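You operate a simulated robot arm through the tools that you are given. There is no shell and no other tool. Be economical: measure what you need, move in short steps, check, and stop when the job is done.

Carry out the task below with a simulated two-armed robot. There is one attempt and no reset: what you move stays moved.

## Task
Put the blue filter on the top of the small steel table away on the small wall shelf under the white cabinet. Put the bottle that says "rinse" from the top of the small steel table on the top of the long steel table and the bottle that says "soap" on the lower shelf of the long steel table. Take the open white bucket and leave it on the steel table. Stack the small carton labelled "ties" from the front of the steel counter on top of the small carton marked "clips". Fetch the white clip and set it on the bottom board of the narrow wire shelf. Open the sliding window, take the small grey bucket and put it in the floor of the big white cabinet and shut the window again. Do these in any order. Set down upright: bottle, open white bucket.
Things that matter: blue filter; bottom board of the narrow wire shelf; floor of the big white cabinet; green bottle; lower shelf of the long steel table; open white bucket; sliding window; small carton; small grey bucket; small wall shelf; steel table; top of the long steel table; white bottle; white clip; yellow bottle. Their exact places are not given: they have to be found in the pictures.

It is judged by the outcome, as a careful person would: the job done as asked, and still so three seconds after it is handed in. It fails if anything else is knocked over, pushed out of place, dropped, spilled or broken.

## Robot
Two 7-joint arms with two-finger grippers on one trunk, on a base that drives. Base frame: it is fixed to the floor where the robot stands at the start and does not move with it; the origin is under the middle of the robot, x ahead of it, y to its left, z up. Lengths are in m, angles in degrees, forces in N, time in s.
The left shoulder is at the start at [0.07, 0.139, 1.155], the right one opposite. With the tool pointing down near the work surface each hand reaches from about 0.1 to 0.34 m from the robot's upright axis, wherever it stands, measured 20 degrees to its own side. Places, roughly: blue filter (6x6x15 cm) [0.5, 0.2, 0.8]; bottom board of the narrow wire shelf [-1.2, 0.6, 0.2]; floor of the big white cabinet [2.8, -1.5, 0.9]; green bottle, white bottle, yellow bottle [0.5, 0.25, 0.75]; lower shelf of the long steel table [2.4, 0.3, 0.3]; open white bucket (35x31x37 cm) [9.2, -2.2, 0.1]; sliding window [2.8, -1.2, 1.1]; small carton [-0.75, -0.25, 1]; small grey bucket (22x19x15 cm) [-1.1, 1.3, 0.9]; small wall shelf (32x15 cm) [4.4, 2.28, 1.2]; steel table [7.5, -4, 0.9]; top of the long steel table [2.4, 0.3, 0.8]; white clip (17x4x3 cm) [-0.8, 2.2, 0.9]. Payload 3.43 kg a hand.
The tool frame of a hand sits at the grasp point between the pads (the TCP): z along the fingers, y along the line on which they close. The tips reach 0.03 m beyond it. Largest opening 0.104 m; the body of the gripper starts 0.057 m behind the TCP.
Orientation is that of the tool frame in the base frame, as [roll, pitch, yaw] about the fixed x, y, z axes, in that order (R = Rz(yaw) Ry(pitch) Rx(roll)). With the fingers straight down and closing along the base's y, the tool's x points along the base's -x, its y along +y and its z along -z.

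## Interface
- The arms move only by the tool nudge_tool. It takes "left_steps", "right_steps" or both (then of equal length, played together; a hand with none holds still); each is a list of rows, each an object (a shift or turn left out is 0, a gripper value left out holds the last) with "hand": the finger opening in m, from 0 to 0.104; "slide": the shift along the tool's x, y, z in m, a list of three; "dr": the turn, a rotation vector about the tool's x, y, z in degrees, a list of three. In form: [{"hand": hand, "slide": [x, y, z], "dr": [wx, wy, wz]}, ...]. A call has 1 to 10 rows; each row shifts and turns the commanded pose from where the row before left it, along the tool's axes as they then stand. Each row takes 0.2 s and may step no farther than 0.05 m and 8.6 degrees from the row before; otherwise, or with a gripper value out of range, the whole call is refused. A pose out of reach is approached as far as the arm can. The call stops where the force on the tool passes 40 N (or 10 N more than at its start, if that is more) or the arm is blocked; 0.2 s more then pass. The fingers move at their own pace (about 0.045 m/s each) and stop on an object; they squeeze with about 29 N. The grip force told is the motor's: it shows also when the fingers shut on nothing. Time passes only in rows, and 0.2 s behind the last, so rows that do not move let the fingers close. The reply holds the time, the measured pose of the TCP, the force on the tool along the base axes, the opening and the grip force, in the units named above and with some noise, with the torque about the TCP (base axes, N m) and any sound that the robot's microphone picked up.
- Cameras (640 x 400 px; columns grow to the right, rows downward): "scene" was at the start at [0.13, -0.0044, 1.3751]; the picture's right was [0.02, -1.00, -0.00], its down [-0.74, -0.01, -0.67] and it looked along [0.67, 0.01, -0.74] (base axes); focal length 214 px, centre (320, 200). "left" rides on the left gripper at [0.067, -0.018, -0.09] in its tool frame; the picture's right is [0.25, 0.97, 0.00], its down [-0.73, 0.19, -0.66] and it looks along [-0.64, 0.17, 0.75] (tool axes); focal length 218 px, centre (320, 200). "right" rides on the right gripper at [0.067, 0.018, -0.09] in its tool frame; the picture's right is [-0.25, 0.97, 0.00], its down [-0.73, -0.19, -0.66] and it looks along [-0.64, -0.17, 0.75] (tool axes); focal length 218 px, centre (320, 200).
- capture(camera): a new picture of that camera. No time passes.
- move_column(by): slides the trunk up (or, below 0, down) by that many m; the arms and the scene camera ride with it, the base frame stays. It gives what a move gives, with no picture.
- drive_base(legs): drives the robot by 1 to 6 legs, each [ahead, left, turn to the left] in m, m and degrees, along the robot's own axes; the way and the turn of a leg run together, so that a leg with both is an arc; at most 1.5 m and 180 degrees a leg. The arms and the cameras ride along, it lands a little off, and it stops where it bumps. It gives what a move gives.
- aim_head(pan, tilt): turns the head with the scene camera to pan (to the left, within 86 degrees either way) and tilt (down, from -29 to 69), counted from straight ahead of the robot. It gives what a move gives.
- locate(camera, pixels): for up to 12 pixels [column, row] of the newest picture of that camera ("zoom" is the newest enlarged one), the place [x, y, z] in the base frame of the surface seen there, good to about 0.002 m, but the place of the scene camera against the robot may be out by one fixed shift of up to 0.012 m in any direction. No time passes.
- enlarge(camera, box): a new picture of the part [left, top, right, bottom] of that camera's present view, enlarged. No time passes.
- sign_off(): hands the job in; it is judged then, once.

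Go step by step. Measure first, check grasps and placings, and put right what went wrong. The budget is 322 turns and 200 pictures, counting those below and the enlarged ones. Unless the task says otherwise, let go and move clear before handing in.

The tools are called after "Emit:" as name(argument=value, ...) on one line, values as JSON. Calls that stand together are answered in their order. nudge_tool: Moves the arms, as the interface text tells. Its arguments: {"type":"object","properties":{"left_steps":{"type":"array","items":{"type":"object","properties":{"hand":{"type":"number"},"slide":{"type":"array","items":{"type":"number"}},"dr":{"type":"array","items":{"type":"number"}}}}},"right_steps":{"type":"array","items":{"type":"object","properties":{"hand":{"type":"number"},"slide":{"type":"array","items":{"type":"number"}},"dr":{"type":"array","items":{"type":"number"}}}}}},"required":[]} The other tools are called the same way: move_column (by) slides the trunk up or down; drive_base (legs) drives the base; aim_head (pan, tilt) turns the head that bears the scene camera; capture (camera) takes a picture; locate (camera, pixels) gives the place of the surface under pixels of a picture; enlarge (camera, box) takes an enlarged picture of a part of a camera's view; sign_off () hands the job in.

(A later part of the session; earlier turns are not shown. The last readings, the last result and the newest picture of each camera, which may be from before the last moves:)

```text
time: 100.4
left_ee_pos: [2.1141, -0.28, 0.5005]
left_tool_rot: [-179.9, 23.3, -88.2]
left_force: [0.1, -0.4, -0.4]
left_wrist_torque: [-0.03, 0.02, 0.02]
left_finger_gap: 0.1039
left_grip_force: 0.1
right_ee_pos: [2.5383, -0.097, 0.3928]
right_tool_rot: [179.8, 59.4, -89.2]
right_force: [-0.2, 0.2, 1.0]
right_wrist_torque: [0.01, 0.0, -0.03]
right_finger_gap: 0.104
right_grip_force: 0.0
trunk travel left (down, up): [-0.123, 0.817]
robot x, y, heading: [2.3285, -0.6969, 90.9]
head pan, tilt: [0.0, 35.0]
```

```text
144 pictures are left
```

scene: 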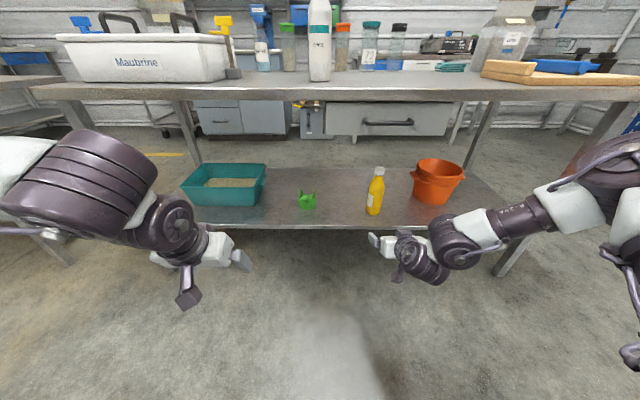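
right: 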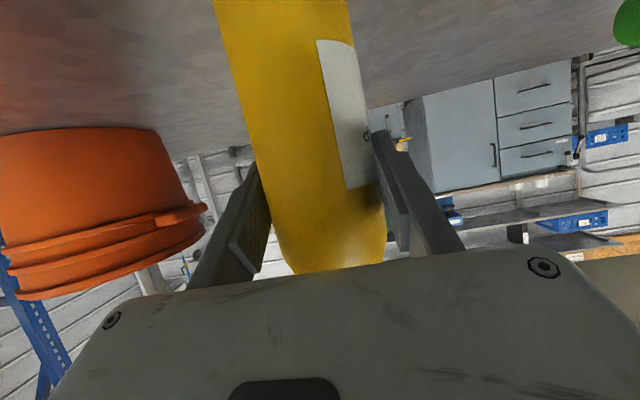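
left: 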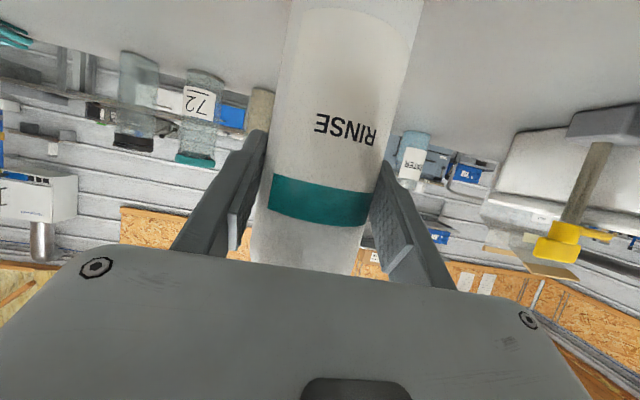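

Both bottles are placed. Next, look at the white cabinet's sliding window: raise trunk, turn to face +x and pan right.

Emit:
move_column(by=0.62)

Emit:
drive_base(legs=[[0.05, 0, 0], [0, 0, -90]])

Emit:
aim_head(pan=-60, tilt=20)

Emit:
capture(camera="scene")

```text
refused: 0.62 is not a number from -0.4 to 0.4
```

```text
time: 105.2
left_ee_pos: [2.7476, -0.4286, 0.5015]
left_tool_rot: [-179.9, 23.3, -178.1]
left_force: [-0.5, 0.0, -0.3]
left_wrist_torque: [-0.02, 0.01, 0.0]
left_finger_gap: 0.1039
left_grip_force: 0.1
right_ee_pos: [2.9319, -0.8541, 0.3947]
right_tool_rot: [179.8, 59.3, -179.3]
right_force: [-0.4, -0.1, -0.2]
right_wrist_torque: [-0.01, 0.03, 0.02]
right_finger_gap: 0.104
right_grip_force: 0.0
trunk travel left (down, up): [-0.123, 0.817]
robot x, y, heading: [2.3319, -0.6503, 0.5]
head pan, tilt: [0.0, 35.0]
```

```text
time: 106.5
left_ee_pos: [2.7471, -0.4297, 0.5017]
left_tool_rot: [-180.0, 23.3, -178.1]
left_force: [0.0, -0.2, -0.9]
left_wrist_torque: [0.0, 0.01, 0.0]
left_finger_gap: 0.104
left_grip_force: 0.1
right_ee_pos: [2.9325, -0.854, 0.3933]
right_tool_rot: [179.8, 59.3, -179.2]
right_force: [-0.4, 0.2, -0.5]
right_wrist_torque: [0.0, -0.03, -0.01]
right_finger_gap: 0.1035
right_grip_force: 0.0
trunk travel left (down, up): [-0.123, 0.817]
robot x, y, heading: [2.3311, -0.6481, 0.8]
head pan, tilt: [-60.0, 20.0]
```

```text
143 pictures are left
```

scene: 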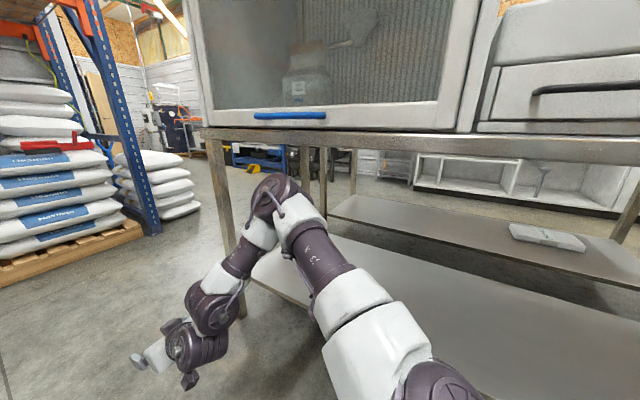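

The window is a sash with a blue bar handle (290,116) at the bottom; it slides up. Raise trunk and measure.

Emit:
locate(camera="scene", pixels=[[255, 116], [290, 116], [325, 116], [215, 110], [445, 115], [465, 120], [212, 60], [290, 125], [290, 132], [200, 125], [470, 40]])

Emit:
move_column(by=0.4)

Emit:
move_column(by=0.2)

Emit:
capture(camera="scene")

```text
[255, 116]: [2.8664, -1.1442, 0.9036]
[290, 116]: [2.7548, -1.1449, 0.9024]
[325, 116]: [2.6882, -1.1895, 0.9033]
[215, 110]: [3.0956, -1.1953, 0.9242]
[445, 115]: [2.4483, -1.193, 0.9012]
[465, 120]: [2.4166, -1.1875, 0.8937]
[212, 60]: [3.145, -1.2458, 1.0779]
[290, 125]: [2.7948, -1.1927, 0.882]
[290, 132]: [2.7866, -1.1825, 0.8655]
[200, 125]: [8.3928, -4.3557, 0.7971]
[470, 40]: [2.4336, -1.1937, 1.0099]
```

```text
time: 110.3
left_ee_pos: [2.7471, -0.4312, 0.9006]
left_tool_rot: [180.0, 23.3, -178.1]
left_force: [0.4, -0.3, -0.1]
left_wrist_torque: [0.02, -0.04, -0.01]
left_finger_gap: 0.1039
left_grip_force: 0.0
right_ee_pos: [2.9323, -0.8541, 0.7947]
right_tool_rot: [179.8, 59.4, -179.3]
right_force: [-1.2, 0.3, 0.4]
right_wrist_torque: [0.0, -0.01, -0.03]
right_finger_gap: 0.1041
right_grip_force: 0.1
trunk travel left (down, up): [-0.523, 0.417]
robot x, y, heading: [2.3271, -0.6485, 1.1]
head pan, tilt: [-60.0, 20.0]
```

```text
time: 112.5
left_ee_pos: [2.7483, -0.4301, 1.1018]
left_tool_rot: [-180.0, 23.3, -178.1]
left_force: [1.5, 0.2, -0.2]
left_wrist_torque: [-0.03, 0.0, -0.01]
left_finger_gap: 0.1039
left_grip_force: 0.1
right_ee_pos: [2.9316, -0.8548, 0.9942]
right_tool_rot: [179.8, 59.4, -179.2]
right_force: [-0.5, -0.4, -0.8]
right_wrist_torque: [-0.03, 0.0, 0.01]
right_finger_gap: 0.1041
right_grip_force: 0.1
trunk travel left (down, up): [-0.723, 0.217]
robot x, y, heading: [2.3329, -0.6506, 1.2]
head pan, tilt: [-60.0, 20.0]
```

```text
142 pictures are left
```

scene: 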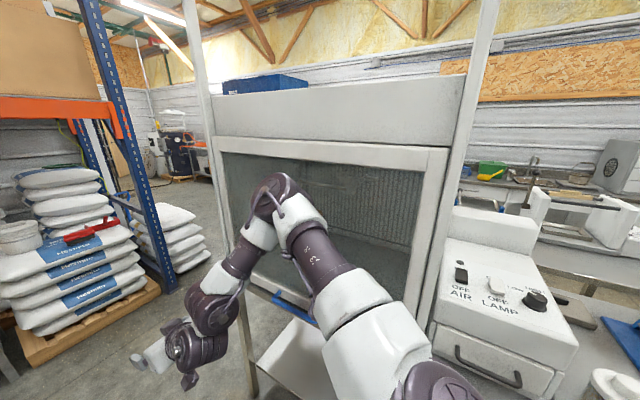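

Sash bar handle: x 2.69–2.87, y≈-1.145, z≈0.903. I'll grip it with the right hand level and rolled 90°. First back out of the reach of objects, level and roll the right tool.

Emit:
nudge_tool(right_steps=[{"dr": [0, -8.5, 0]}, {"dr": [0, -8.5, 0]}, {"dr": [0, -8.5, 0]}, {"dr": [0, -5, 0]}, {"dr": [0, 0, 8.5]}, {"dr": [0, 0, 8.5]}, {"dr": [0, 0, 8.5]}, {"dr": [0, 0, 8.5]}, {"dr": [0, 0, 8.5]}])

Emit:
nudge_tool(right_steps=[{"dr": [0, 0, 8.5]}, {"dr": [0, 0, 8.5]}, {"dr": [0, 0, 8.5]}, {"dr": [0, 0, 8.5]}, {"dr": [0, 0, 8.5]}, {"dr": [0, 0, 5]}])

Emit:
capture(camera="scene")

```text
time: 114.5
left_ee_pos: [2.7482, -0.4294, 1.1012]
left_tool_rot: [-180.0, 23.4, -178.0]
left_force: [-0.4, 0.2, -0.1]
left_wrist_torque: [-0.02, 0.04, 0.03]
left_finger_gap: 0.1043
left_grip_force: 0.0
right_ee_pos: [2.9309, -0.9008, 1.0944]
right_tool_rot: [101.1, 46.4, 100.0]
right_force: [-0.3, 0.8, -0.3]
right_wrist_torque: [0.03, 0.0, -0.01]
right_finger_gap: 0.1039
right_grip_force: 0.0
right hand out of reach, approached as far as the arm can: row 1, 2, 3, 4, 5
trunk travel left (down, up): [-0.723, 0.217]
robot x, y, heading: [2.3305, -0.6499, 1.0]
head pan, tilt: [-60.0, 20.0]
```

```text
time: 115.9
left_ee_pos: [2.7481, -0.4311, 1.1007]
left_tool_rot: [-180.0, 23.2, -178.1]
left_force: [0.3, 0.0, 0.8]
left_wrist_torque: [-0.02, -0.03, -0.03]
left_finger_gap: 0.1043
left_grip_force: 0.1
right_ee_pos: [2.9304, -0.9007, 1.0937]
right_tool_rot: [97.6, -0.5, 91.9]
right_force: [0.2, 0.4, 0.5]
right_wrist_torque: [0.0, 0.03, 0.0]
right_finger_gap: 0.1041
right_grip_force: 0.0
trunk travel left (down, up): [-0.723, 0.217]
robot x, y, heading: [2.3285, -0.6466, 0.5]
head pan, tilt: [-60.0, 20.0]
```

```text
141 pictures are left
```

scene: 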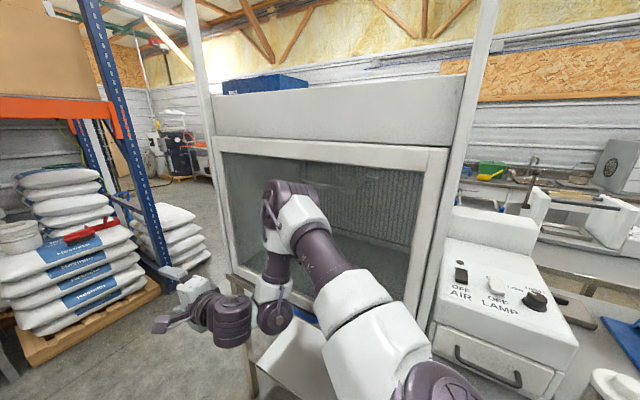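

Right tool is now level, closing vertically. Move to (3.03,-0.40) and turn to face the cabinet.

Emit:
drive_base(legs=[[0.69, 0.25, 0], [0, 0, -90]])

Emit:
aim_head(pan=0, tilt=25)

Emit:
move_column(by=-0.18)

Emit:
capture(camera="scene")

Emit:
capture(camera="right")

```text
time: 123.7
left_ee_pos: [3.238, -0.8003, 1.1008]
left_tool_rot: [-179.9, 23.2, 91.8]
left_force: [0.1, 0.5, -0.1]
left_wrist_torque: [0.02, 0.01, 0.01]
left_finger_gap: 0.1038
left_grip_force: 0.1
right_ee_pos: [2.7664, -0.9834, 1.0939]
right_tool_rot: [97.6, -0.4, 1.8]
right_force: [0.3, 0.1, 0.4]
right_wrist_torque: [-0.01, 0.0, 0.02]
right_finger_gap: 0.1041
right_grip_force: 0.0
trunk travel left (down, up): [-0.723, 0.217]
robot x, y, heading: [3.0197, -0.3799, -89.1]
head pan, tilt: [-60.0, 20.0]
```

```text
time: 125.0
left_ee_pos: [3.2373, -0.7992, 1.1021]
left_tool_rot: [-180.0, 23.3, 91.8]
left_force: [-0.6, -0.4, 0.3]
left_wrist_torque: [-0.01, 0.03, -0.01]
left_finger_gap: 0.1038
left_grip_force: 0.0
right_ee_pos: [2.7668, -0.9833, 1.0943]
right_tool_rot: [97.6, -0.4, 1.8]
right_force: [-0.3, 0.3, -0.4]
right_wrist_torque: [0.01, 0.01, -0.02]
right_finger_gap: 0.1042
right_grip_force: 0.2
trunk travel left (down, up): [-0.723, 0.217]
robot x, y, heading: [3.0188, -0.3838, -89.1]
head pan, tilt: [0.0, 25.0]
```

```text
time: 127.0
left_ee_pos: [3.2379, -0.7998, 0.9206]
left_tool_rot: [179.9, 23.3, 91.7]
left_force: [0.1, 0.3, 1.3]
left_wrist_torque: [0.0, 0.02, 0.0]
left_finger_gap: 0.104
left_grip_force: 0.0
right_ee_pos: [2.7667, -0.9826, 0.9137]
right_tool_rot: [97.7, -0.4, 1.9]
right_force: [0.2, -0.1, 0.7]
right_wrist_torque: [0.02, -0.03, -0.01]
right_finger_gap: 0.104
right_grip_force: 0.0
trunk travel left (down, up): [-0.543, 0.397]
robot x, y, heading: [3.0193, -0.3855, -89.3]
head pan, tilt: [0.0, 25.0]
```

```text
140 pictures are left
```

scene: 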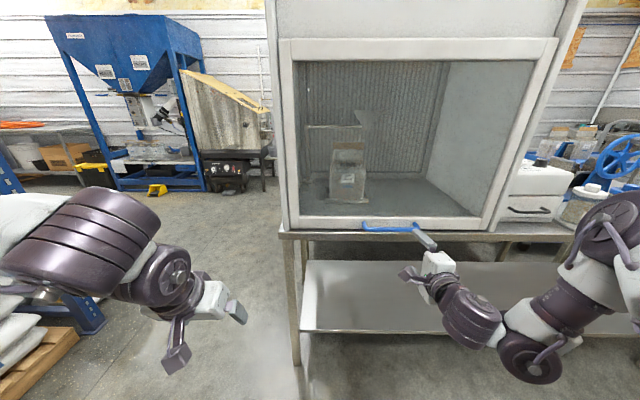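

```text
139 pictures are left
```

right: 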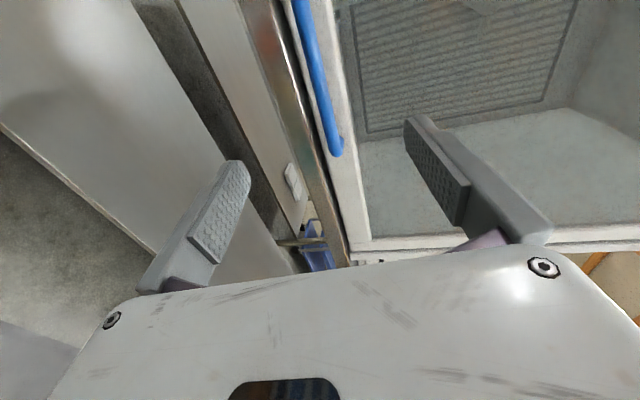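

Emit:
locate(camera="scene", pixels=[[366, 227], [385, 229], [405, 228], [420, 226], [430, 240], [437, 262], [345, 190]])

Emit:
locate(camera="right", pixels=[[318, 70], [300, 5], [338, 145], [235, 170], [425, 130]])

Emit:
enlarge(camera="scene", box=[340, 200, 480, 290])

```text
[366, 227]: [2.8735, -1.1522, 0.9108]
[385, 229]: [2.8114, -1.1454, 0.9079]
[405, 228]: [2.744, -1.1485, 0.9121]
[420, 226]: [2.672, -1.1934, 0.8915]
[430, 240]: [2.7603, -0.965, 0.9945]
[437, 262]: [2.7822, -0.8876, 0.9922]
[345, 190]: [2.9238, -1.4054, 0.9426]
```

```text
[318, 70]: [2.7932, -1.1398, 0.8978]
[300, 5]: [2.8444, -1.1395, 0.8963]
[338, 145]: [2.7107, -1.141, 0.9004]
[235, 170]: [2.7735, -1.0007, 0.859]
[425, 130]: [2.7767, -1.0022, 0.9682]
```

```text
4.44 times, centred on (410, 245) of scene
```

zoom: 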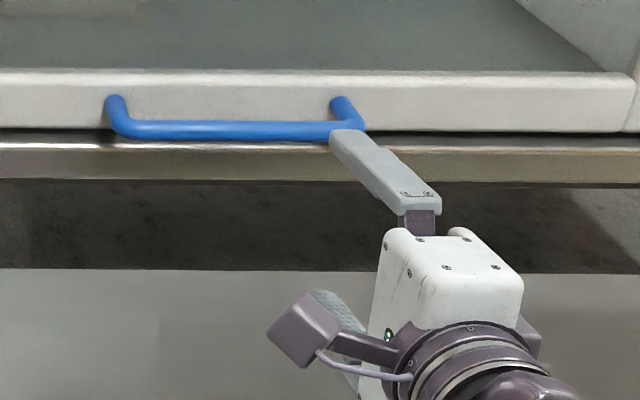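

Level the tool, pre-close to 5 cm, then drive forward 0.155 to the bar.

Emit:
nudge_tool(right_steps=[{"dr": [-7.5, 0, 0], "hand": 0.055}, {"slide": [0.01, -0.008, 0]}, {"slide": [0, -0.008, 0]}, {"slide": [0, 0, 0]}])

Emit:
capture(camera="right")

Emit:
locate(camera="right", pixels=[[318, 70], [300, 20], [330, 120]])

```text
time: 128.0
left_ee_pos: [3.2375, -0.8004, 0.9207]
left_tool_rot: [-179.9, 23.3, 91.9]
left_force: [0.4, -0.7, -0.1]
left_wrist_torque: [0.0, -0.02, -0.04]
left_finger_gap: 0.1042
left_grip_force: 0.1
right_ee_pos: [2.7551, -1.0128, 0.9397]
right_tool_rot: [90.3, -0.5, 1.9]
right_force: [0.9, 0.3, -0.7]
right_wrist_torque: [-0.01, -0.01, -0.02]
right_finger_gap: 0.0551
right_grip_force: 0.1
right hand out of reach, approached as far as the arm can: row 1, 2, 3
trunk travel left (down, up): [-0.543, 0.397]
robot x, y, heading: [3.0186, -0.383, -89.2]
head pan, tilt: [0.0, 25.0]
```

```text
137 pictures are left
```

right: 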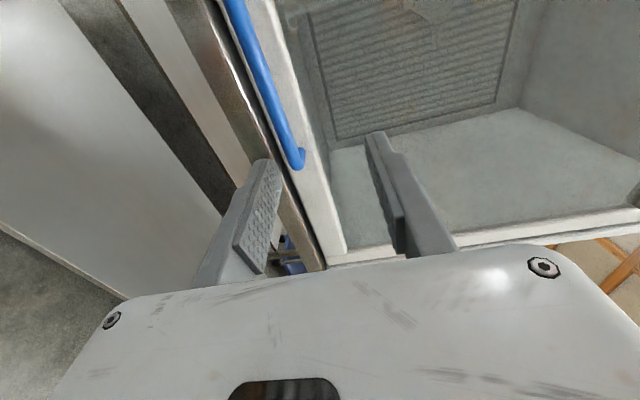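

```text
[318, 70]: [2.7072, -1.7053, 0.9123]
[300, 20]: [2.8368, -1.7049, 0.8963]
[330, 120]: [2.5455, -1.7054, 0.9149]
```

Emit:
move_column(by=-0.042)

Emit:
drive_base(legs=[[0.07, 0.03, 0]])

Emit:
capture(camera="right")

Emit:
enlarge(camera="scene", box=[340, 190, 480, 280])

```text
time: 128.9
left_ee_pos: [3.2375, -0.7998, 0.8804]
left_tool_rot: [179.9, 23.3, 91.8]
left_force: [1.5, 0.8, 0.3]
left_wrist_torque: [0.0, -0.01, -0.01]
left_finger_gap: 0.1041
left_grip_force: 0.2
right_ee_pos: [2.7552, -1.0139, 0.8983]
right_tool_rot: [90.2, -0.5, 2.0]
right_force: [0.0, -0.8, 0.6]
right_wrist_torque: [0.01, 0.01, -0.02]
right_finger_gap: 0.0549
right_grip_force: 0.0
trunk travel left (down, up): [-0.501, 0.439]
robot x, y, heading: [3.0189, -0.3825, -89.4]
head pan, tilt: [0.0, 25.0]
```

```text
time: 129.9
left_ee_pos: [3.2688, -0.8707, 0.8803]
left_tool_rot: [-180.0, 23.4, 91.7]
left_force: [0.9, 0.4, -0.3]
left_wrist_torque: [0.01, -0.01, 0.0]
left_finger_gap: 0.1042
left_grip_force: 0.1
right_ee_pos: [2.7855, -1.0836, 0.8961]
right_tool_rot: [90.4, -0.4, 1.7]
right_force: [0.4, -0.1, 0.4]
right_wrist_torque: [0.0, -0.02, 0.0]
right_finger_gap: 0.0552
right_grip_force: 0.2
trunk travel left (down, up): [-0.501, 0.439]
robot x, y, heading: [3.0497, -0.4511, -89.1]
head pan, tilt: [0.0, 25.0]
```

```text
136 pictures are left
```

right: 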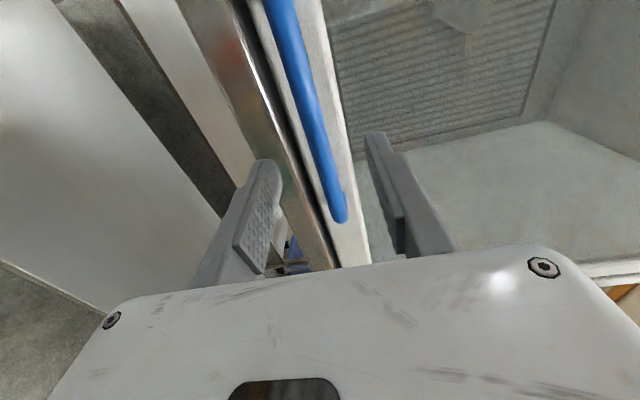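

```text
4.44 times, centred on (410, 235) of scene
```

zoom: 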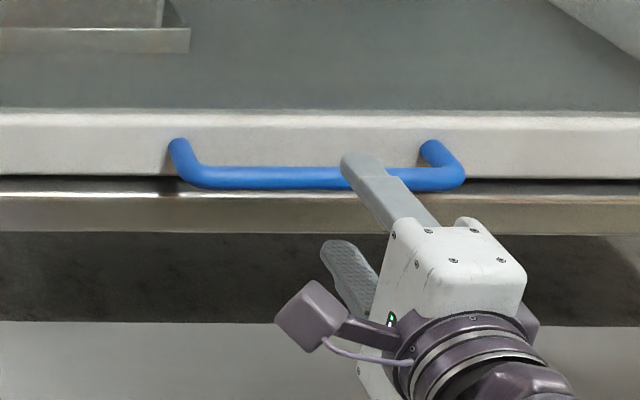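

Aligned. Forward 0.06 and close.

Emit:
drive_base(legs=[[0.06, 0, 0]])

Emit:
nudge_tool(right_steps=[{"hand": 0.03}, {"hand": 0.0}, {"hand": 0.0}, {"hand": 0.0}, {"hand": 0.0}])

Emit:
capture(camera="right")

```text
time: 130.9
left_ee_pos: [3.2698, -0.9306, 0.8785]
left_tool_rot: [180.0, 23.2, 91.9]
left_force: [0.1, -0.4, 0.5]
left_wrist_torque: [0.0, -0.03, 0.01]
left_finger_gap: 0.1043
left_grip_force: 0.0
right_ee_pos: [2.7881, -1.1446, 0.8977]
right_tool_rot: [90.5, -0.5, 2.0]
right_force: [0.4, -0.6, -0.8]
right_wrist_torque: [-0.02, 0.01, -0.02]
right_finger_gap: 0.0552
right_grip_force: 0.0
trunk travel left (down, up): [-0.501, 0.439]
robot x, y, heading: [3.0549, -0.5158, -89.1]
head pan, tilt: [0.0, 25.0]
```

```text
time: 132.1
left_ee_pos: [3.2691, -0.9308, 0.8783]
left_tool_rot: [180.0, 23.3, 91.9]
left_force: [-0.2, -0.6, 0.7]
left_wrist_torque: [-0.02, -0.01, 0.01]
left_finger_gap: 0.1041
left_grip_force: 0.2
right_ee_pos: [2.7871, -1.1446, 0.8972]
right_tool_rot: [90.4, -0.5, 2.0]
right_force: [-0.9, -4.2, -1.9]
right_wrist_torque: [-0.01, 0.34, -0.05]
right_finger_gap: 0.0157
right_grip_force: 44.8
trunk travel left (down, up): [-0.501, 0.439]
robot x, y, heading: [3.0512, -0.5144, -89.1]
head pan, tilt: [0.0, 25.0]
```

```text
134 pictures are left
```

right: 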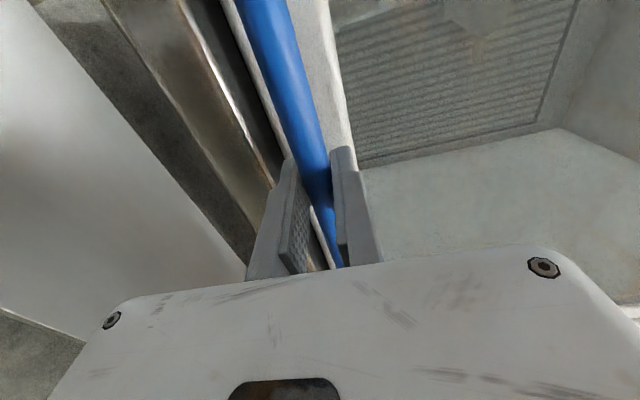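

Gripped the bar. Raise by trunk.

Emit:
move_column(by=0.08)

Emit:
capture(camera="scene")

```text
time: 133.2
left_ee_pos: [3.2692, -0.9301, 0.959]
left_tool_rot: [180.0, 23.3, 91.9]
left_force: [0.0, 0.2, 0.0]
left_wrist_torque: [0.02, -0.01, -0.06]
left_finger_gap: 0.1041
left_grip_force: 0.0
right_ee_pos: [2.7874, -1.1449, 0.9788]
right_tool_rot: [90.1, -0.5, 1.9]
right_force: [-1.4, -5.0, 2.2]
right_wrist_torque: [0.09, 0.44, 0.14]
right_finger_gap: 0.0157
right_grip_force: 44.8
trunk travel left (down, up): [-0.581, 0.359]
robot x, y, heading: [3.0522, -0.515, -89.0]
head pan, tilt: [0.0, 25.0]
```

```text
133 pictures are left
```

scene: 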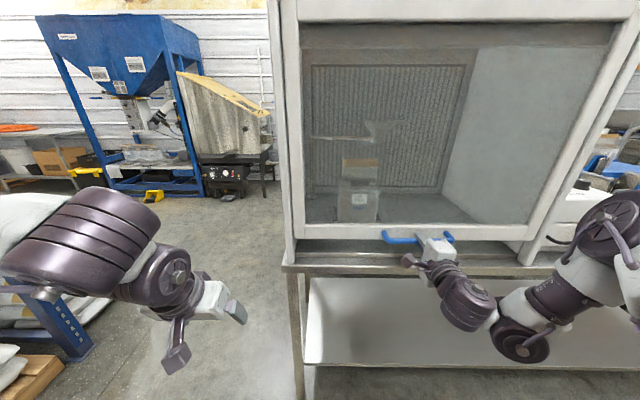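

The sash is rising. Continue up.

Emit:
move_column(by=0.34)

Emit:
aim_head(pan=-5, tilt=40)

Emit:
capture(camera="scene")

```text
time: 136.6
left_ee_pos: [3.2696, -0.9311, 1.2995]
left_tool_rot: [180.0, 23.3, 91.8]
left_force: [0.8, 0.0, 0.4]
left_wrist_torque: [-0.02, -0.05, -0.01]
left_finger_gap: 0.104
left_grip_force: 0.0
right_ee_pos: [2.7881, -1.1434, 1.3182]
right_tool_rot: [90.3, -0.4, 1.8]
right_force: [-1.3, -1.6, 1.2]
right_wrist_torque: [0.08, 0.42, 0.06]
right_finger_gap: 0.0156
right_grip_force: 45.0
trunk travel left (down, up): [-0.921, 0.019]
robot x, y, heading: [3.0512, -0.5145, -89.3]
head pan, tilt: [0.0, 25.0]
```

```text
time: 137.3
left_ee_pos: [3.2684, -0.9307, 1.2972]
left_tool_rot: [-179.9, 23.3, 91.9]
left_force: [-0.7, 0.1, 1.0]
left_wrist_torque: [0.01, -0.02, 0.01]
left_finger_gap: 0.104
left_grip_force: 0.0
right_ee_pos: [2.7869, -1.1448, 1.3197]
right_tool_rot: [90.2, -0.5, 1.9]
right_force: [-0.8, -3.6, 2.2]
right_wrist_torque: [-0.01, 0.37, 0.04]
right_finger_gap: 0.0156
right_grip_force: 44.5
trunk travel left (down, up): [-0.921, 0.019]
robot x, y, heading: [3.0509, -0.5117, -89.0]
head pan, tilt: [-5.0, 40.0]
```

```text
132 pictures are left
```

scene: 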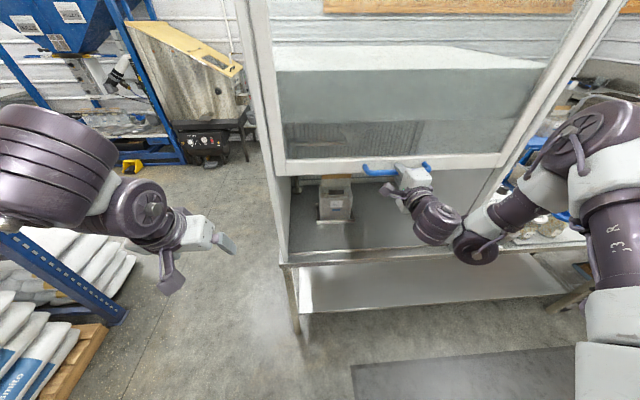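

Open by 42 cm. Release and back off, check that it stays; measure the cabinet floor.

Emit:
nudge_tool(right_steps=[{"hand": 0.03}, {"hand": 0.055}, {"hand": 0.055}])

Emit:
drive_base(legs=[[-0.12, 0, 0]])

Emit:
capture(camera="scene")

Emit:
locate(camera="scene", pixels=[[335, 220], [350, 190], [400, 225], [440, 200], [400, 250], [370, 190], [300, 245], [520, 235], [330, 165], [400, 165]])

```text
time: 138.1
left_ee_pos: [3.2693, -0.9297, 1.2999]
left_tool_rot: [180.0, 23.4, 92.0]
left_force: [-0.5, 0.0, 1.2]
left_wrist_torque: [-0.01, -0.03, 0.02]
left_finger_gap: 0.1037
left_grip_force: 0.0
right_ee_pos: [2.7878, -1.1441, 1.3178]
right_tool_rot: [90.2, -0.4, 1.9]
right_force: [-0.8, 0.9, -1.0]
right_wrist_torque: [-0.02, 0.01, -0.01]
right_finger_gap: 0.055
right_grip_force: 0.0
trunk travel left (down, up): [-0.921, 0.019]
robot x, y, heading: [3.0535, -0.5099, -89.1]
head pan, tilt: [-5.0, 40.0]
```

```text
time: 139.4
left_ee_pos: [3.2684, -0.819, 1.2973]
left_tool_rot: [-180.0, 23.1, 91.9]
left_force: [-0.1, -1.1, 0.3]
left_wrist_torque: [0.03, -0.02, 0.02]
left_finger_gap: 0.1039
left_grip_force: 0.0
right_ee_pos: [2.7866, -1.0333, 1.3146]
right_tool_rot: [90.5, -0.4, 1.9]
right_force: [0.2, -1.1, 0.1]
right_wrist_torque: [0.01, -0.02, -0.03]
right_finger_gap: 0.0553
right_grip_force: 0.1
trunk travel left (down, up): [-0.921, 0.019]
robot x, y, heading: [3.049, -0.3986, -89.0]
head pan, tilt: [-5.0, 40.0]
```

```text
131 pictures are left
```

scene: 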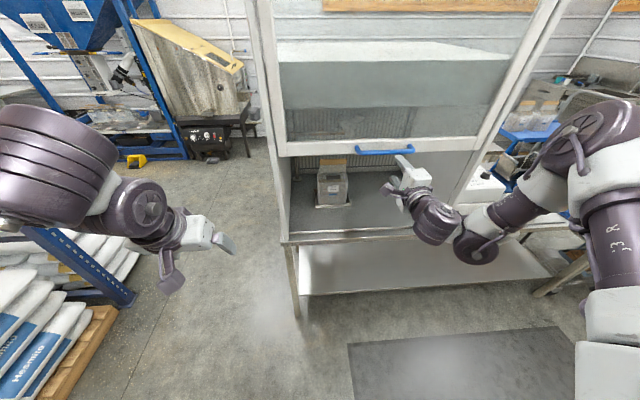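

```text
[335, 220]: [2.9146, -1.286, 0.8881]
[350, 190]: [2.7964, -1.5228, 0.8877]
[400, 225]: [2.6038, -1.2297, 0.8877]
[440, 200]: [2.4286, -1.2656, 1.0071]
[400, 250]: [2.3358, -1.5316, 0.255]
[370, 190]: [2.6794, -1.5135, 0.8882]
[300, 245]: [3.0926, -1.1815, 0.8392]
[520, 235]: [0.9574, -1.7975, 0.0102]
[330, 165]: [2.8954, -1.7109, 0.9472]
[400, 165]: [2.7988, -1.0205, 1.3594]
```

Window stays open; cabinet floor z≈0.888 is free at x 2.5–2.75. Now head back toward the start area: turn to face -x and drive down the aisle.

Emit:
drive_base(legs=[[-0.05, 0, 0], [0, 0, -45], [0, 0, -46], [0.6, 0.22, 0], [1.3, 0, 0]])

Emit:
aim_head(pan=0, tilt=20)

Emit:
capture(camera="scene")

```text
time: 153.6
left_ee_pos: [0.772, -0.8177, 1.2997]
left_tool_rot: [179.9, 23.3, 2.5]
left_force: [0.5, 0.1, -0.6]
left_wrist_torque: [0.03, -0.01, -0.01]
left_finger_gap: 0.1042
left_grip_force: 0.0
right_ee_pos: [0.5531, -0.338, 1.318]
right_tool_rot: [90.2, -0.4, -87.5]
right_force: [-0.1, -0.6, 0.3]
right_wrist_torque: [-0.01, 0.02, 0.03]
right_finger_gap: 0.0554
right_grip_force: 0.0
trunk travel left (down, up): [-0.921, 0.019]
robot x, y, heading: [1.1862, -0.5972, -178.2]
head pan, tilt: [-5.0, 40.0]
```

```text
time: 154.4
left_ee_pos: [0.7713, -0.8175, 1.299]
left_tool_rot: [-180.0, 23.4, 2.5]
left_force: [-0.6, -1.0, -0.3]
left_wrist_torque: [0.02, -0.01, -0.01]
left_finger_gap: 0.1037
left_grip_force: 0.1
right_ee_pos: [0.5517, -0.3376, 1.3179]
right_tool_rot: [90.2, -0.4, -87.4]
right_force: [0.3, -0.3, -0.2]
right_wrist_torque: [0.0, 0.0, 0.0]
right_finger_gap: 0.0547
right_grip_force: 0.0
trunk travel left (down, up): [-0.921, 0.019]
robot x, y, heading: [1.1842, -0.5971, -178.4]
head pan, tilt: [0.0, 20.0]
```

```text
130 pictures are left
```

scene: 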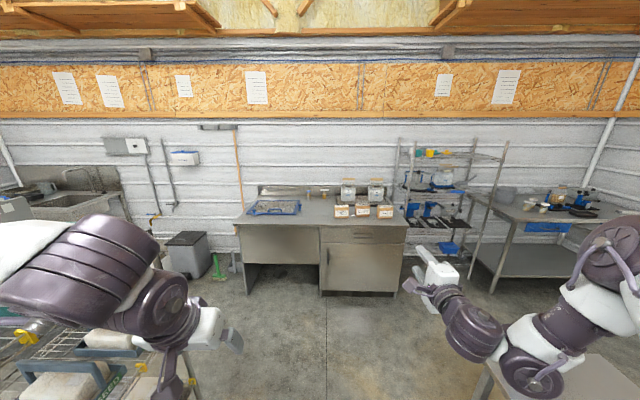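

Three cartons on the counter front. Zoom.

Emit:
enlarge(camera="scene", box=[310, 165, 420, 235])

Emit:
locate(camera="scene", pixels=[[340, 207], [362, 207], [384, 207], [340, 215], [362, 215], [384, 215], [325, 225], [400, 224], [350, 195], [376, 195], [465, 250], [415, 250]])

Emit:
enlarge(camera="scene", box=[390, 135, 630, 285])

```text
5.71 times, centred on (365, 200) of scene
```

zoom: 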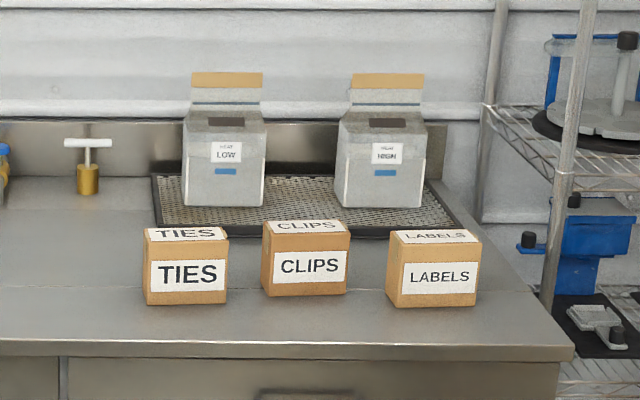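

```text
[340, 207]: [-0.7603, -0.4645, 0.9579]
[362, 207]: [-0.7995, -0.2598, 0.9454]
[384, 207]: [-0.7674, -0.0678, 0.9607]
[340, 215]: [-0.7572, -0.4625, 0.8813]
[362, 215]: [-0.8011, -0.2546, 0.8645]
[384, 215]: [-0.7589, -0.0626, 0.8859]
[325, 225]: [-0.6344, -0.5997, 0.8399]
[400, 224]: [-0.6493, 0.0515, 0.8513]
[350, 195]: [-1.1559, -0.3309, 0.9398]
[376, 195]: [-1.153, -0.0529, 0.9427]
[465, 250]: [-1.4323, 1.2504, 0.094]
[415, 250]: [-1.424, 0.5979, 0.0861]
```

```text
2.67 times, centred on (510, 210) of scene
```

zoom: 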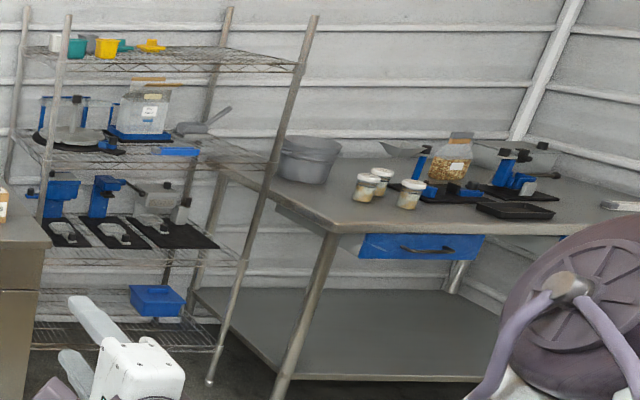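

TIES at y≈-0.46 and CLIPS at y≈-0.26 on the counter front (x≈-0.76/-0.80). Drive nearer, then raise right hand out of the way and set left tool down.

Emit:
drive_base(legs=[[1.1, 0.0, -1.5]])

Emit:
nudge_tool(left_steps=[{"dr": [0, 8, 0]}, {"dr": [0, 8, 0]}, {"dr": [0, 7.4, 0]}, {"dr": [0, 0, 0]}], right_steps=[{"slide": [0, 0.04, 0]}, {"slide": [0, 0.04, 0]}, {"slide": [0, 0.04, 0]}, {"slide": [0, 0.04, 0]}])

Emit:
aim_head(pan=0, tilt=35)

Emit:
capture(camera="scene")

```text
time: 160.0
left_ee_pos: [-0.3295, -0.8093, 1.2997]
left_tool_rot: [-180.0, 23.4, 0.4]
left_force: [0.4, -0.5, 0.3]
left_wrist_torque: [0.0, 0.0, -0.05]
left_finger_gap: 0.1043
left_grip_force: 0.1
right_ee_pos: [-0.5304, -0.3222, 1.3189]
right_tool_rot: [90.2, -0.4, -89.5]
right_force: [-0.2, -0.5, -0.1]
right_wrist_torque: [0.02, -0.03, -0.01]
right_finger_gap: 0.0552
right_grip_force: 0.0
trunk travel left (down, up): [-0.921, 0.019]
robot x, y, heading: [0.0992, -0.5976, 179.4]
head pan, tilt: [0.0, 20.0]
```

```text
time: 161.0
left_ee_pos: [-0.2968, -0.7872, 1.2924]
left_tool_rot: [-179.9, 4.0, 0.8]
left_force: [-0.2, -0.4, -0.2]
left_wrist_torque: [-0.02, -0.01, -0.02]
left_finger_gap: 0.1041
left_grip_force: 0.0
left hand out of reach, approached as far as the arm can: row 1, 2, 3
right_ee_pos: [-0.533, -0.3244, 1.3788]
right_tool_rot: [90.4, -0.3, -89.6]
right_force: [-0.6, 0.0, -0.6]
right_wrist_torque: [0.0, -0.05, -0.01]
right_finger_gap: 0.055
right_grip_force: 0.0
right hand out of reach, approached as far as the arm can: row 2, 3, 4
trunk travel left (down, up): [-0.921, 0.019]
robot x, y, heading: [0.0925, -0.6035, 179.3]
head pan, tilt: [0.0, 20.0]
```

```text
time: 161.8
left_ee_pos: [-0.2958, -0.7858, 1.2917]
left_tool_rot: [180.0, 4.2, 0.8]
left_force: [1.2, -1.3, -0.3]
left_wrist_torque: [-0.01, -0.01, -0.03]
left_finger_gap: 0.1042
left_grip_force: 0.1
right_ee_pos: [-0.531, -0.3238, 1.3788]
right_tool_rot: [90.2, -0.3, -89.6]
right_force: [0.1, 0.5, 0.1]
right_wrist_torque: [0.02, 0.0, 0.03]
right_finger_gap: 0.0547
right_grip_force: 0.1
trunk travel left (down, up): [-0.921, 0.019]
robot x, y, heading: [0.0897, -0.6037, 179.3]
head pan, tilt: [0.0, 35.0]
```

```text
127 pictures are left
```

scene: 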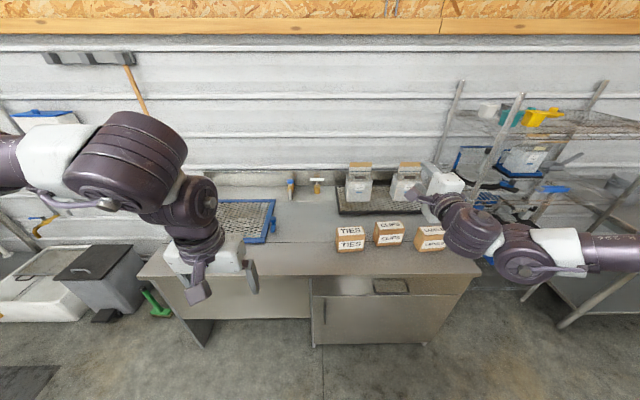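

Emit:
enlarge(camera="scene", box=[320, 205, 460, 265])

Emit:
locate(camera="scene", pixels=[[350, 246], [340, 235], [360, 234], [341, 228], [357, 227], [390, 240], [379, 230], [400, 229], [377, 223], [397, 222], [350, 252], [400, 262]])

```text
4.57 times, centred on (390, 235) of scene
```

zoom: 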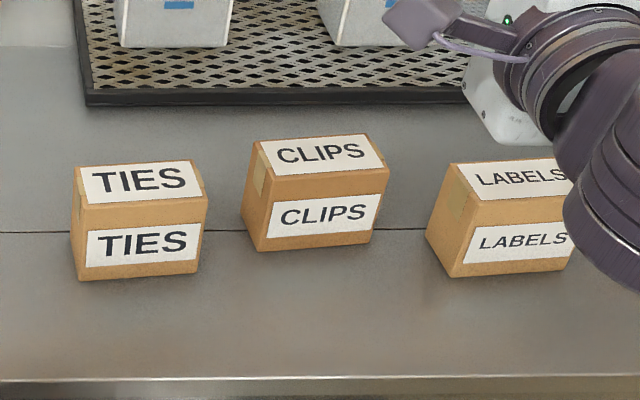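

```text
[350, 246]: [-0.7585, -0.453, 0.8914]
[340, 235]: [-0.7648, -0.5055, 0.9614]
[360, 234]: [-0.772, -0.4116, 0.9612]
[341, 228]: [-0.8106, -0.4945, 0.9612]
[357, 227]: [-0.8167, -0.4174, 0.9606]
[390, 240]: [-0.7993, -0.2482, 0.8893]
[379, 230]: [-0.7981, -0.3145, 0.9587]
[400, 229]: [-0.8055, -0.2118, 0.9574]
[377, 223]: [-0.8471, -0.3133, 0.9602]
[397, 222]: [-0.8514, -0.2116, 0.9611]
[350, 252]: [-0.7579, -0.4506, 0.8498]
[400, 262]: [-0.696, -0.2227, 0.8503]
```

Emit:
locate(camera="zoom", pixels=[[80, 200], [203, 192], [78, 172], [190, 165], [78, 276], [196, 270], [270, 196], [382, 186], [260, 146], [364, 138], [262, 246], [370, 240]])

```text
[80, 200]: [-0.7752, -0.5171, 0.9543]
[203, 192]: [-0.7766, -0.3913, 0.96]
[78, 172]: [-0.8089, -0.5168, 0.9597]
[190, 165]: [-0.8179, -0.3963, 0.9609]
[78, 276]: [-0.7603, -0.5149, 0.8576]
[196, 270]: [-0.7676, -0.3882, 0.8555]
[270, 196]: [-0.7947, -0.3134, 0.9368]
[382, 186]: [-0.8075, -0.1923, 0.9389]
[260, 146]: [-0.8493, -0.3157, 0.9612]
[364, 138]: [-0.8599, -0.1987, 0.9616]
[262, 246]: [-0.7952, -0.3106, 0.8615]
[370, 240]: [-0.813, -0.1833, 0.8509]
```

Cartons: TIES centre ≈(-0.793,-0.453), depth ≈6.5 cm; CLIPS ≈(-0.83,-0.25). Check how close my base can get: look down at its front.

Emit:
aim_head(pan=0, tilt=68)

Emit:
capture(camera="scene")

Emit:
locate(camera="scene", pixels=[[320, 240], [320, 260], [320, 280], [320, 300], [320, 330], [280, 300], [360, 300]])

Emit:
nudge_tool(left_steps=[{"dr": [0, 0, 8.5]}, {"dr": [0, 0, 8.5]}, {"dr": [0, 0, 8.5]}, {"dr": [0, 0, 8.5]}, {"dr": [0, 0, 8.5]}, {"dr": [0, 0, 8.5]}, {"dr": [0, 0, 8.5]}, {"dr": [0, 0, 8.5]}, {"dr": [0, 0, 8.5]}, {"dr": [0, 0, 8.5]}])

```text
time: 162.8
left_ee_pos: [-0.2957, -0.7862, 1.2915]
left_tool_rot: [180.0, 4.1, 0.8]
left_force: [-0.2, 0.7, 0.6]
left_wrist_torque: [0.01, 0.0, 0.01]
left_finger_gap: 0.1042
left_grip_force: 0.1
right_ee_pos: [-0.5312, -0.323, 1.3775]
right_tool_rot: [90.2, -0.4, -89.6]
right_force: [-0.7, 0.1, 0.6]
right_wrist_torque: [0.0, 0.03, 0.0]
right_finger_gap: 0.0553
right_grip_force: 0.1
trunk travel left (down, up): [-0.921, 0.019]
robot x, y, heading: [0.0915, -0.6033, 179.2]
head pan, tilt: [0.0, 68.0]
```

```text
125 pictures are left
```

scene: 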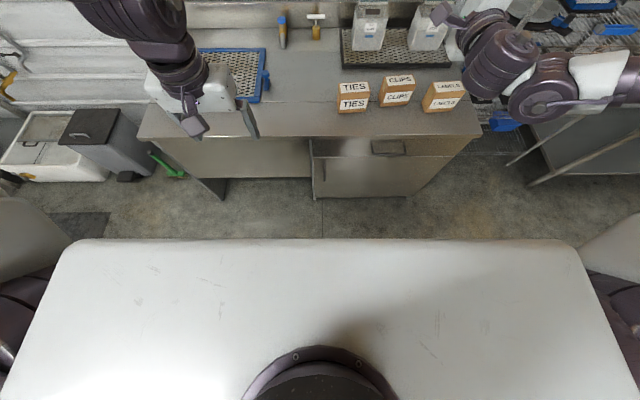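

```text
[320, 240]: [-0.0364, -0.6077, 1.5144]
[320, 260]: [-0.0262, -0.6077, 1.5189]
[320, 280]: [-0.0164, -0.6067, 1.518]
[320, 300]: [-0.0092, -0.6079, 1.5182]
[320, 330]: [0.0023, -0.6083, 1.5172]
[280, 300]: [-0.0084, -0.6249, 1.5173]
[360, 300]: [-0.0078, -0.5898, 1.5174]
```

```text
time: 164.6
left_ee_pos: [-0.1148, -0.5645, 1.284]
left_tool_rot: [174.9, 1.8, -66.6]
left_force: [-19.8, 4.3, 3.7]
left_wrist_torque: [-0.6, -2.2, -0.98]
left_finger_gap: 0.1042
left_grip_force: 0.1
left hand out of reach, approached as far as the arm can: row 1, 2, 3, 4, 5, 6, 7, 8, 9
right_ee_pos: [-0.5297, -0.3203, 1.3791]
right_tool_rot: [90.0, -0.4, -89.6]
right_force: [0.1, 0.7, 0.3]
right_wrist_torque: [-0.01, -0.03, 0.01]
right_finger_gap: 0.0552
right_grip_force: 0.1
trunk travel left (down, up): [-0.921, 0.019]
robot x, y, heading: [0.0912, -0.6033, 179.2]
head pan, tilt: [0.0, 68.0]
stopped in row 9 (left hand): the force on the tool passed its limit at 130 N (the readings are from after the stop); the commanded pose is now the measured one
```

Left hand got pulled against my own torso. Move it forward-left away, then rotate the other way.

Emit:
nudge_tool(left_steps=[{"slide": [0.0165, 0.0425, 0]}, {"slide": [0.0165, 0.0425, 0]}, {"slide": [0.0165, 0.0425, 0]}, {"slide": [0.0165, 0.0425, 0]}, {"slide": [0.0165, 0.0425, 0]}])

Emit:
nudge_tool(left_steps=[{"dr": [0, 0, -8.5]}, {"dr": [0, 0, -8.5]}, {"dr": [0, 0, -8.5]}, {"dr": [0, 0, -8.5]}, {"dr": [0, 0, -8.5]}, {"dr": [0, 0, -8.5]}, {"dr": [0, 0, -8.5]}, {"dr": [0, 0, -8.5]}, {"dr": [0, 0, -8.5]}, {"dr": [0, 0, -8.5]}])

Emit:
capture(camera="scene")

```text
time: 165.7
left_ee_pos: [-0.1167, -0.5678, 1.2825]
left_tool_rot: [175.0, 1.9, -66.5]
left_force: [-8.0, 2.1, 0.8]
left_wrist_torque: [-0.25, -0.84, -0.35]
left_finger_gap: 0.1039
left_grip_force: 0.0
left hand out of reach, approached as far as the arm can: row 1, 2, 3, 4, 5
right_ee_pos: [-0.532, -0.3223, 1.3783]
right_tool_rot: [90.3, -0.3, -89.5]
right_force: [-0.4, 0.7, -0.4]
right_wrist_torque: [-0.02, -0.04, 0.04]
right_finger_gap: 0.0549
right_grip_force: 0.1
trunk travel left (down, up): [-0.921, 0.019]
robot x, y, heading: [0.0929, -0.6054, 179.4]
head pan, tilt: [0.0, 68.0]
stopped in row 5 (left hand): the force on the tool passed its limit at 40 N (the readings are from after the stop); the commanded pose is now the measured one
```

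```text
time: 166.0
left_ee_pos: [-0.1205, -0.5695, 1.282]
left_tool_rot: [174.3, 2.0, -64.4]
left_force: [-4.5, -1.9, 0.9]
left_wrist_torque: [0.04, -0.53, -0.4]
left_finger_gap: 0.1039
left_grip_force: 0.1
right_ee_pos: [-0.5317, -0.3244, 1.3779]
right_tool_rot: [90.2, -0.3, -89.6]
right_force: [-0.3, 0.4, -0.5]
right_wrist_torque: [0.03, -0.04, -0.02]
right_finger_gap: 0.055
right_grip_force: 0.0
trunk travel left (down, up): [-0.921, 0.019]
robot x, y, heading: [0.0916, -0.6027, 179.5]
head pan, tilt: [0.0, 68.0]
stopped in row 1 (left hand): the force on the tool passed its limit at 66 N (the readings are from after the stop); the commanded pose is now the measured one
```

```text
124 pictures are left
```

scene: 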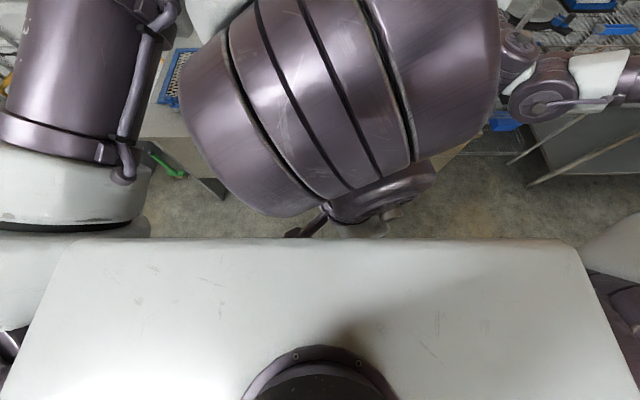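

Emit:
nudge_tool(left_steps=[{"slide": [-0.009, 0.018, 0]}, {"slide": [-0.009, 0.018, 0]}, {"slide": [-0.017, 0.036, 0]}, {"slide": [-0.017, 0.036, 0]}])

Emit:
capture(camera="left")

```text
time: 167.0
left_ee_pos: [-0.1249, -0.5719, 1.2822]
left_tool_rot: [174.3, 2.1, -64.3]
left_force: [-0.6, 0.4, -0.4]
left_wrist_torque: [-0.01, 0.0, -0.01]
left_finger_gap: 0.1041
left_grip_force: 0.1
left hand out of reach, approached as far as the arm can: row 1, 2, 3, 4
right_ee_pos: [-0.5318, -0.3227, 1.378]
right_tool_rot: [90.2, -0.5, -89.6]
right_force: [-0.6, -0.5, -0.3]
right_wrist_torque: [0.0, 0.0, 0.0]
right_finger_gap: 0.0551
right_grip_force: 0.1
trunk travel left (down, up): [-0.921, 0.019]
robot x, y, heading: [0.0934, -0.6016, 179.6]
head pan, tilt: [0.0, 68.0]
```

```text
123 pictures are left
```

left: 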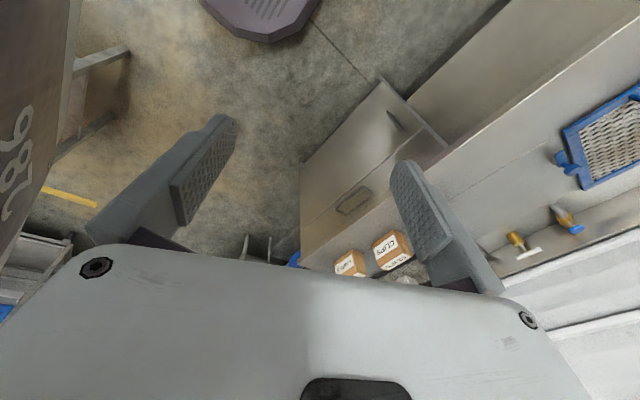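

Emit:
nudge_tool(left_steps=[{"dr": [0, 0, -8], "slide": [-0.01, 0.02, 0]}, {"dr": [0, 0, -8], "slide": [-0.01, 0.02, 0]}, {"dr": [0, 0, -8], "slide": [-0.015, 0.02, 0]}, {"dr": [0, 0, -8], "slide": [-0.02, 0.02, 0]}, {"dr": [0, 0, -8], "slide": [-0.02, 0.02, 0]}, {"dr": [0, 0, -8], "slide": [-0.025, 0.02, 0]}, {"dr": [0, 0, -8], "slide": [-0.025, 0.02, 0]}, {"dr": [0, 0, -8], "slide": [-0.025, 0.02, 0]}])

Emit:
capture(camera="scene")

```text
time: 168.8
left_ee_pos: [-0.3374, -0.6234, 1.3036]
left_tool_rot: [179.4, 6.0, -0.2]
left_force: [-1.5, -1.1, -0.3]
left_wrist_torque: [-0.02, -0.04, 0.0]
left_finger_gap: 0.104
left_grip_force: 0.1
right_ee_pos: [-0.5327, -0.3256, 1.3787]
right_tool_rot: [90.3, -0.2, -89.5]
right_force: [-1.2, -0.1, 0.9]
right_wrist_torque: [0.02, 0.02, -0.01]
right_finger_gap: 0.0549
right_grip_force: 0.1
trunk travel left (down, up): [-0.921, 0.019]
robot x, y, heading: [0.0922, -0.6066, 179.4]
head pan, tilt: [0.0, 68.0]
```

```text
122 pictures are left
```

scene: 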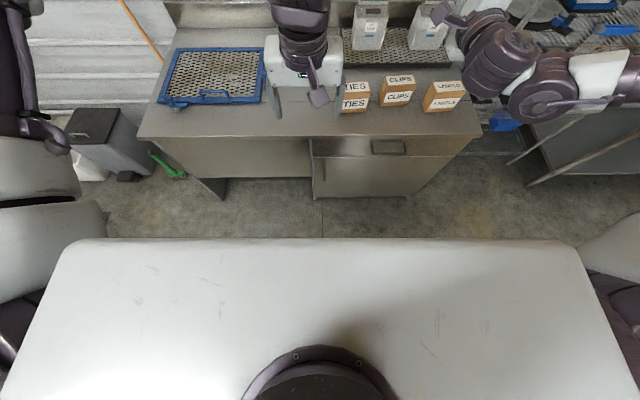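

Recovered. Now rotate the other direction, watching.

Emit:
nudge_tool(left_steps=[{"dr": [0, 0, -8.5]}, {"dr": [0, 0, -8.5]}, {"dr": [0, 0, -8.5]}, {"dr": [0, 0, -8.5]}, {"dr": [0, 0, -8.5]}])

Emit:
nudge_tool(left_steps=[{"dr": [0, 0, -8.5]}, {"dr": [0, 0, -8.5]}, {"dr": [0, 0, -8.5]}, {"dr": [0, 0, -8.5]}, {"dr": [0, 0, -8.5]}])

```text
time: 170.0
left_ee_pos: [-0.3379, -0.6227, 1.3063]
left_tool_rot: [-176.5, 4.7, 42.5]
left_force: [0.4, 0.9, 0.0]
left_wrist_torque: [0.01, -0.01, 0.02]
left_finger_gap: 0.1041
left_grip_force: 0.0
right_ee_pos: [-0.5319, -0.3213, 1.3786]
right_tool_rot: [90.2, -0.4, -89.6]
right_force: [-0.7, 0.5, -0.5]
right_wrist_torque: [0.01, 0.02, -0.01]
right_finger_gap: 0.0548
right_grip_force: 0.0
trunk travel left (down, up): [-0.921, 0.019]
robot x, y, heading: [0.093, -0.6054, 179.4]
head pan, tilt: [0.0, 68.0]
```

```text
time: 171.2
left_ee_pos: [-0.3359, -0.6216, 1.3052]
left_tool_rot: [-174.2, 1.2, 84.9]
left_force: [-0.1, -0.2, -0.2]
left_wrist_torque: [0.03, -0.06, -0.05]
left_finger_gap: 0.1039
left_grip_force: 0.0
right_ee_pos: [-0.5295, -0.3226, 1.3787]
right_tool_rot: [90.2, -0.4, -89.6]
right_force: [-0.3, -0.1, -0.4]
right_wrist_torque: [-0.03, -0.02, 0.0]
right_finger_gap: 0.0549
right_grip_force: 0.1
trunk travel left (down, up): [-0.921, 0.019]
robot x, y, heading: [0.093, -0.6026, 179.4]
head pan, tilt: [0.0, 68.0]
```

Rotation works. Test forward reach with a straight-down tool.

Emit:
nudge_tool(left_steps=[{"dr": [-5, 0, -3]}, {"dr": [0, 0, -5.5], "slide": [0, 0, -0.02]}, {"slide": [0, -0.04, -0.02]}, {"slide": [0, -0.04, -0.02]}, {"slide": [0, -0.04, 0]}])

```text
time: 172.4
left_ee_pos: [-0.4572, -0.6271, 1.3675]
left_tool_rot: [-179.1, 1.0, 93.2]
left_force: [-0.2, 1.1, 0.4]
left_wrist_torque: [-0.02, -0.02, -0.01]
left_finger_gap: 0.1037
left_grip_force: 0.1
right_ee_pos: [-0.5326, -0.3204, 1.3777]
right_tool_rot: [90.3, -0.4, -89.6]
right_force: [-0.2, 1.0, 0.4]
right_wrist_torque: [-0.03, 0.0, 0.0]
right_finger_gap: 0.0549
right_grip_force: 0.0
trunk travel left (down, up): [-0.921, 0.019]
robot x, y, heading: [0.0933, -0.6049, 179.4]
head pan, tilt: [0.0, 68.0]
```

Reach 0.55 ahead straight down. Test lowering the arm 0.2.

Emit:
nudge_tool(left_steps=[{"slide": [0, 0, 0.04]}, {"slide": [0, 0, 0.04]}, {"slide": [0, 0, 0.04]}, {"slide": [0, 0, 0.04]}, {"slide": [0, 0, 0.04]}])

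```text
time: 173.6
left_ee_pos: [-0.459, -0.6329, 1.1673]
left_tool_rot: [-179.2, 0.9, 93.3]
left_force: [-0.2, -0.3, 0.2]
left_wrist_torque: [-0.02, -0.03, 0.02]
left_finger_gap: 0.1037
left_grip_force: 0.0
right_ee_pos: [-0.5343, -0.324, 1.3783]
right_tool_rot: [90.3, -0.4, -89.6]
right_force: [0.2, -0.1, 0.7]
right_wrist_torque: [0.02, -0.02, 0.03]
right_finger_gap: 0.0549
right_grip_force: 0.1
trunk travel left (down, up): [-0.921, 0.019]
robot x, y, heading: [0.0923, -0.6021, 179.5]
head pan, tilt: [0.0, 68.0]
```

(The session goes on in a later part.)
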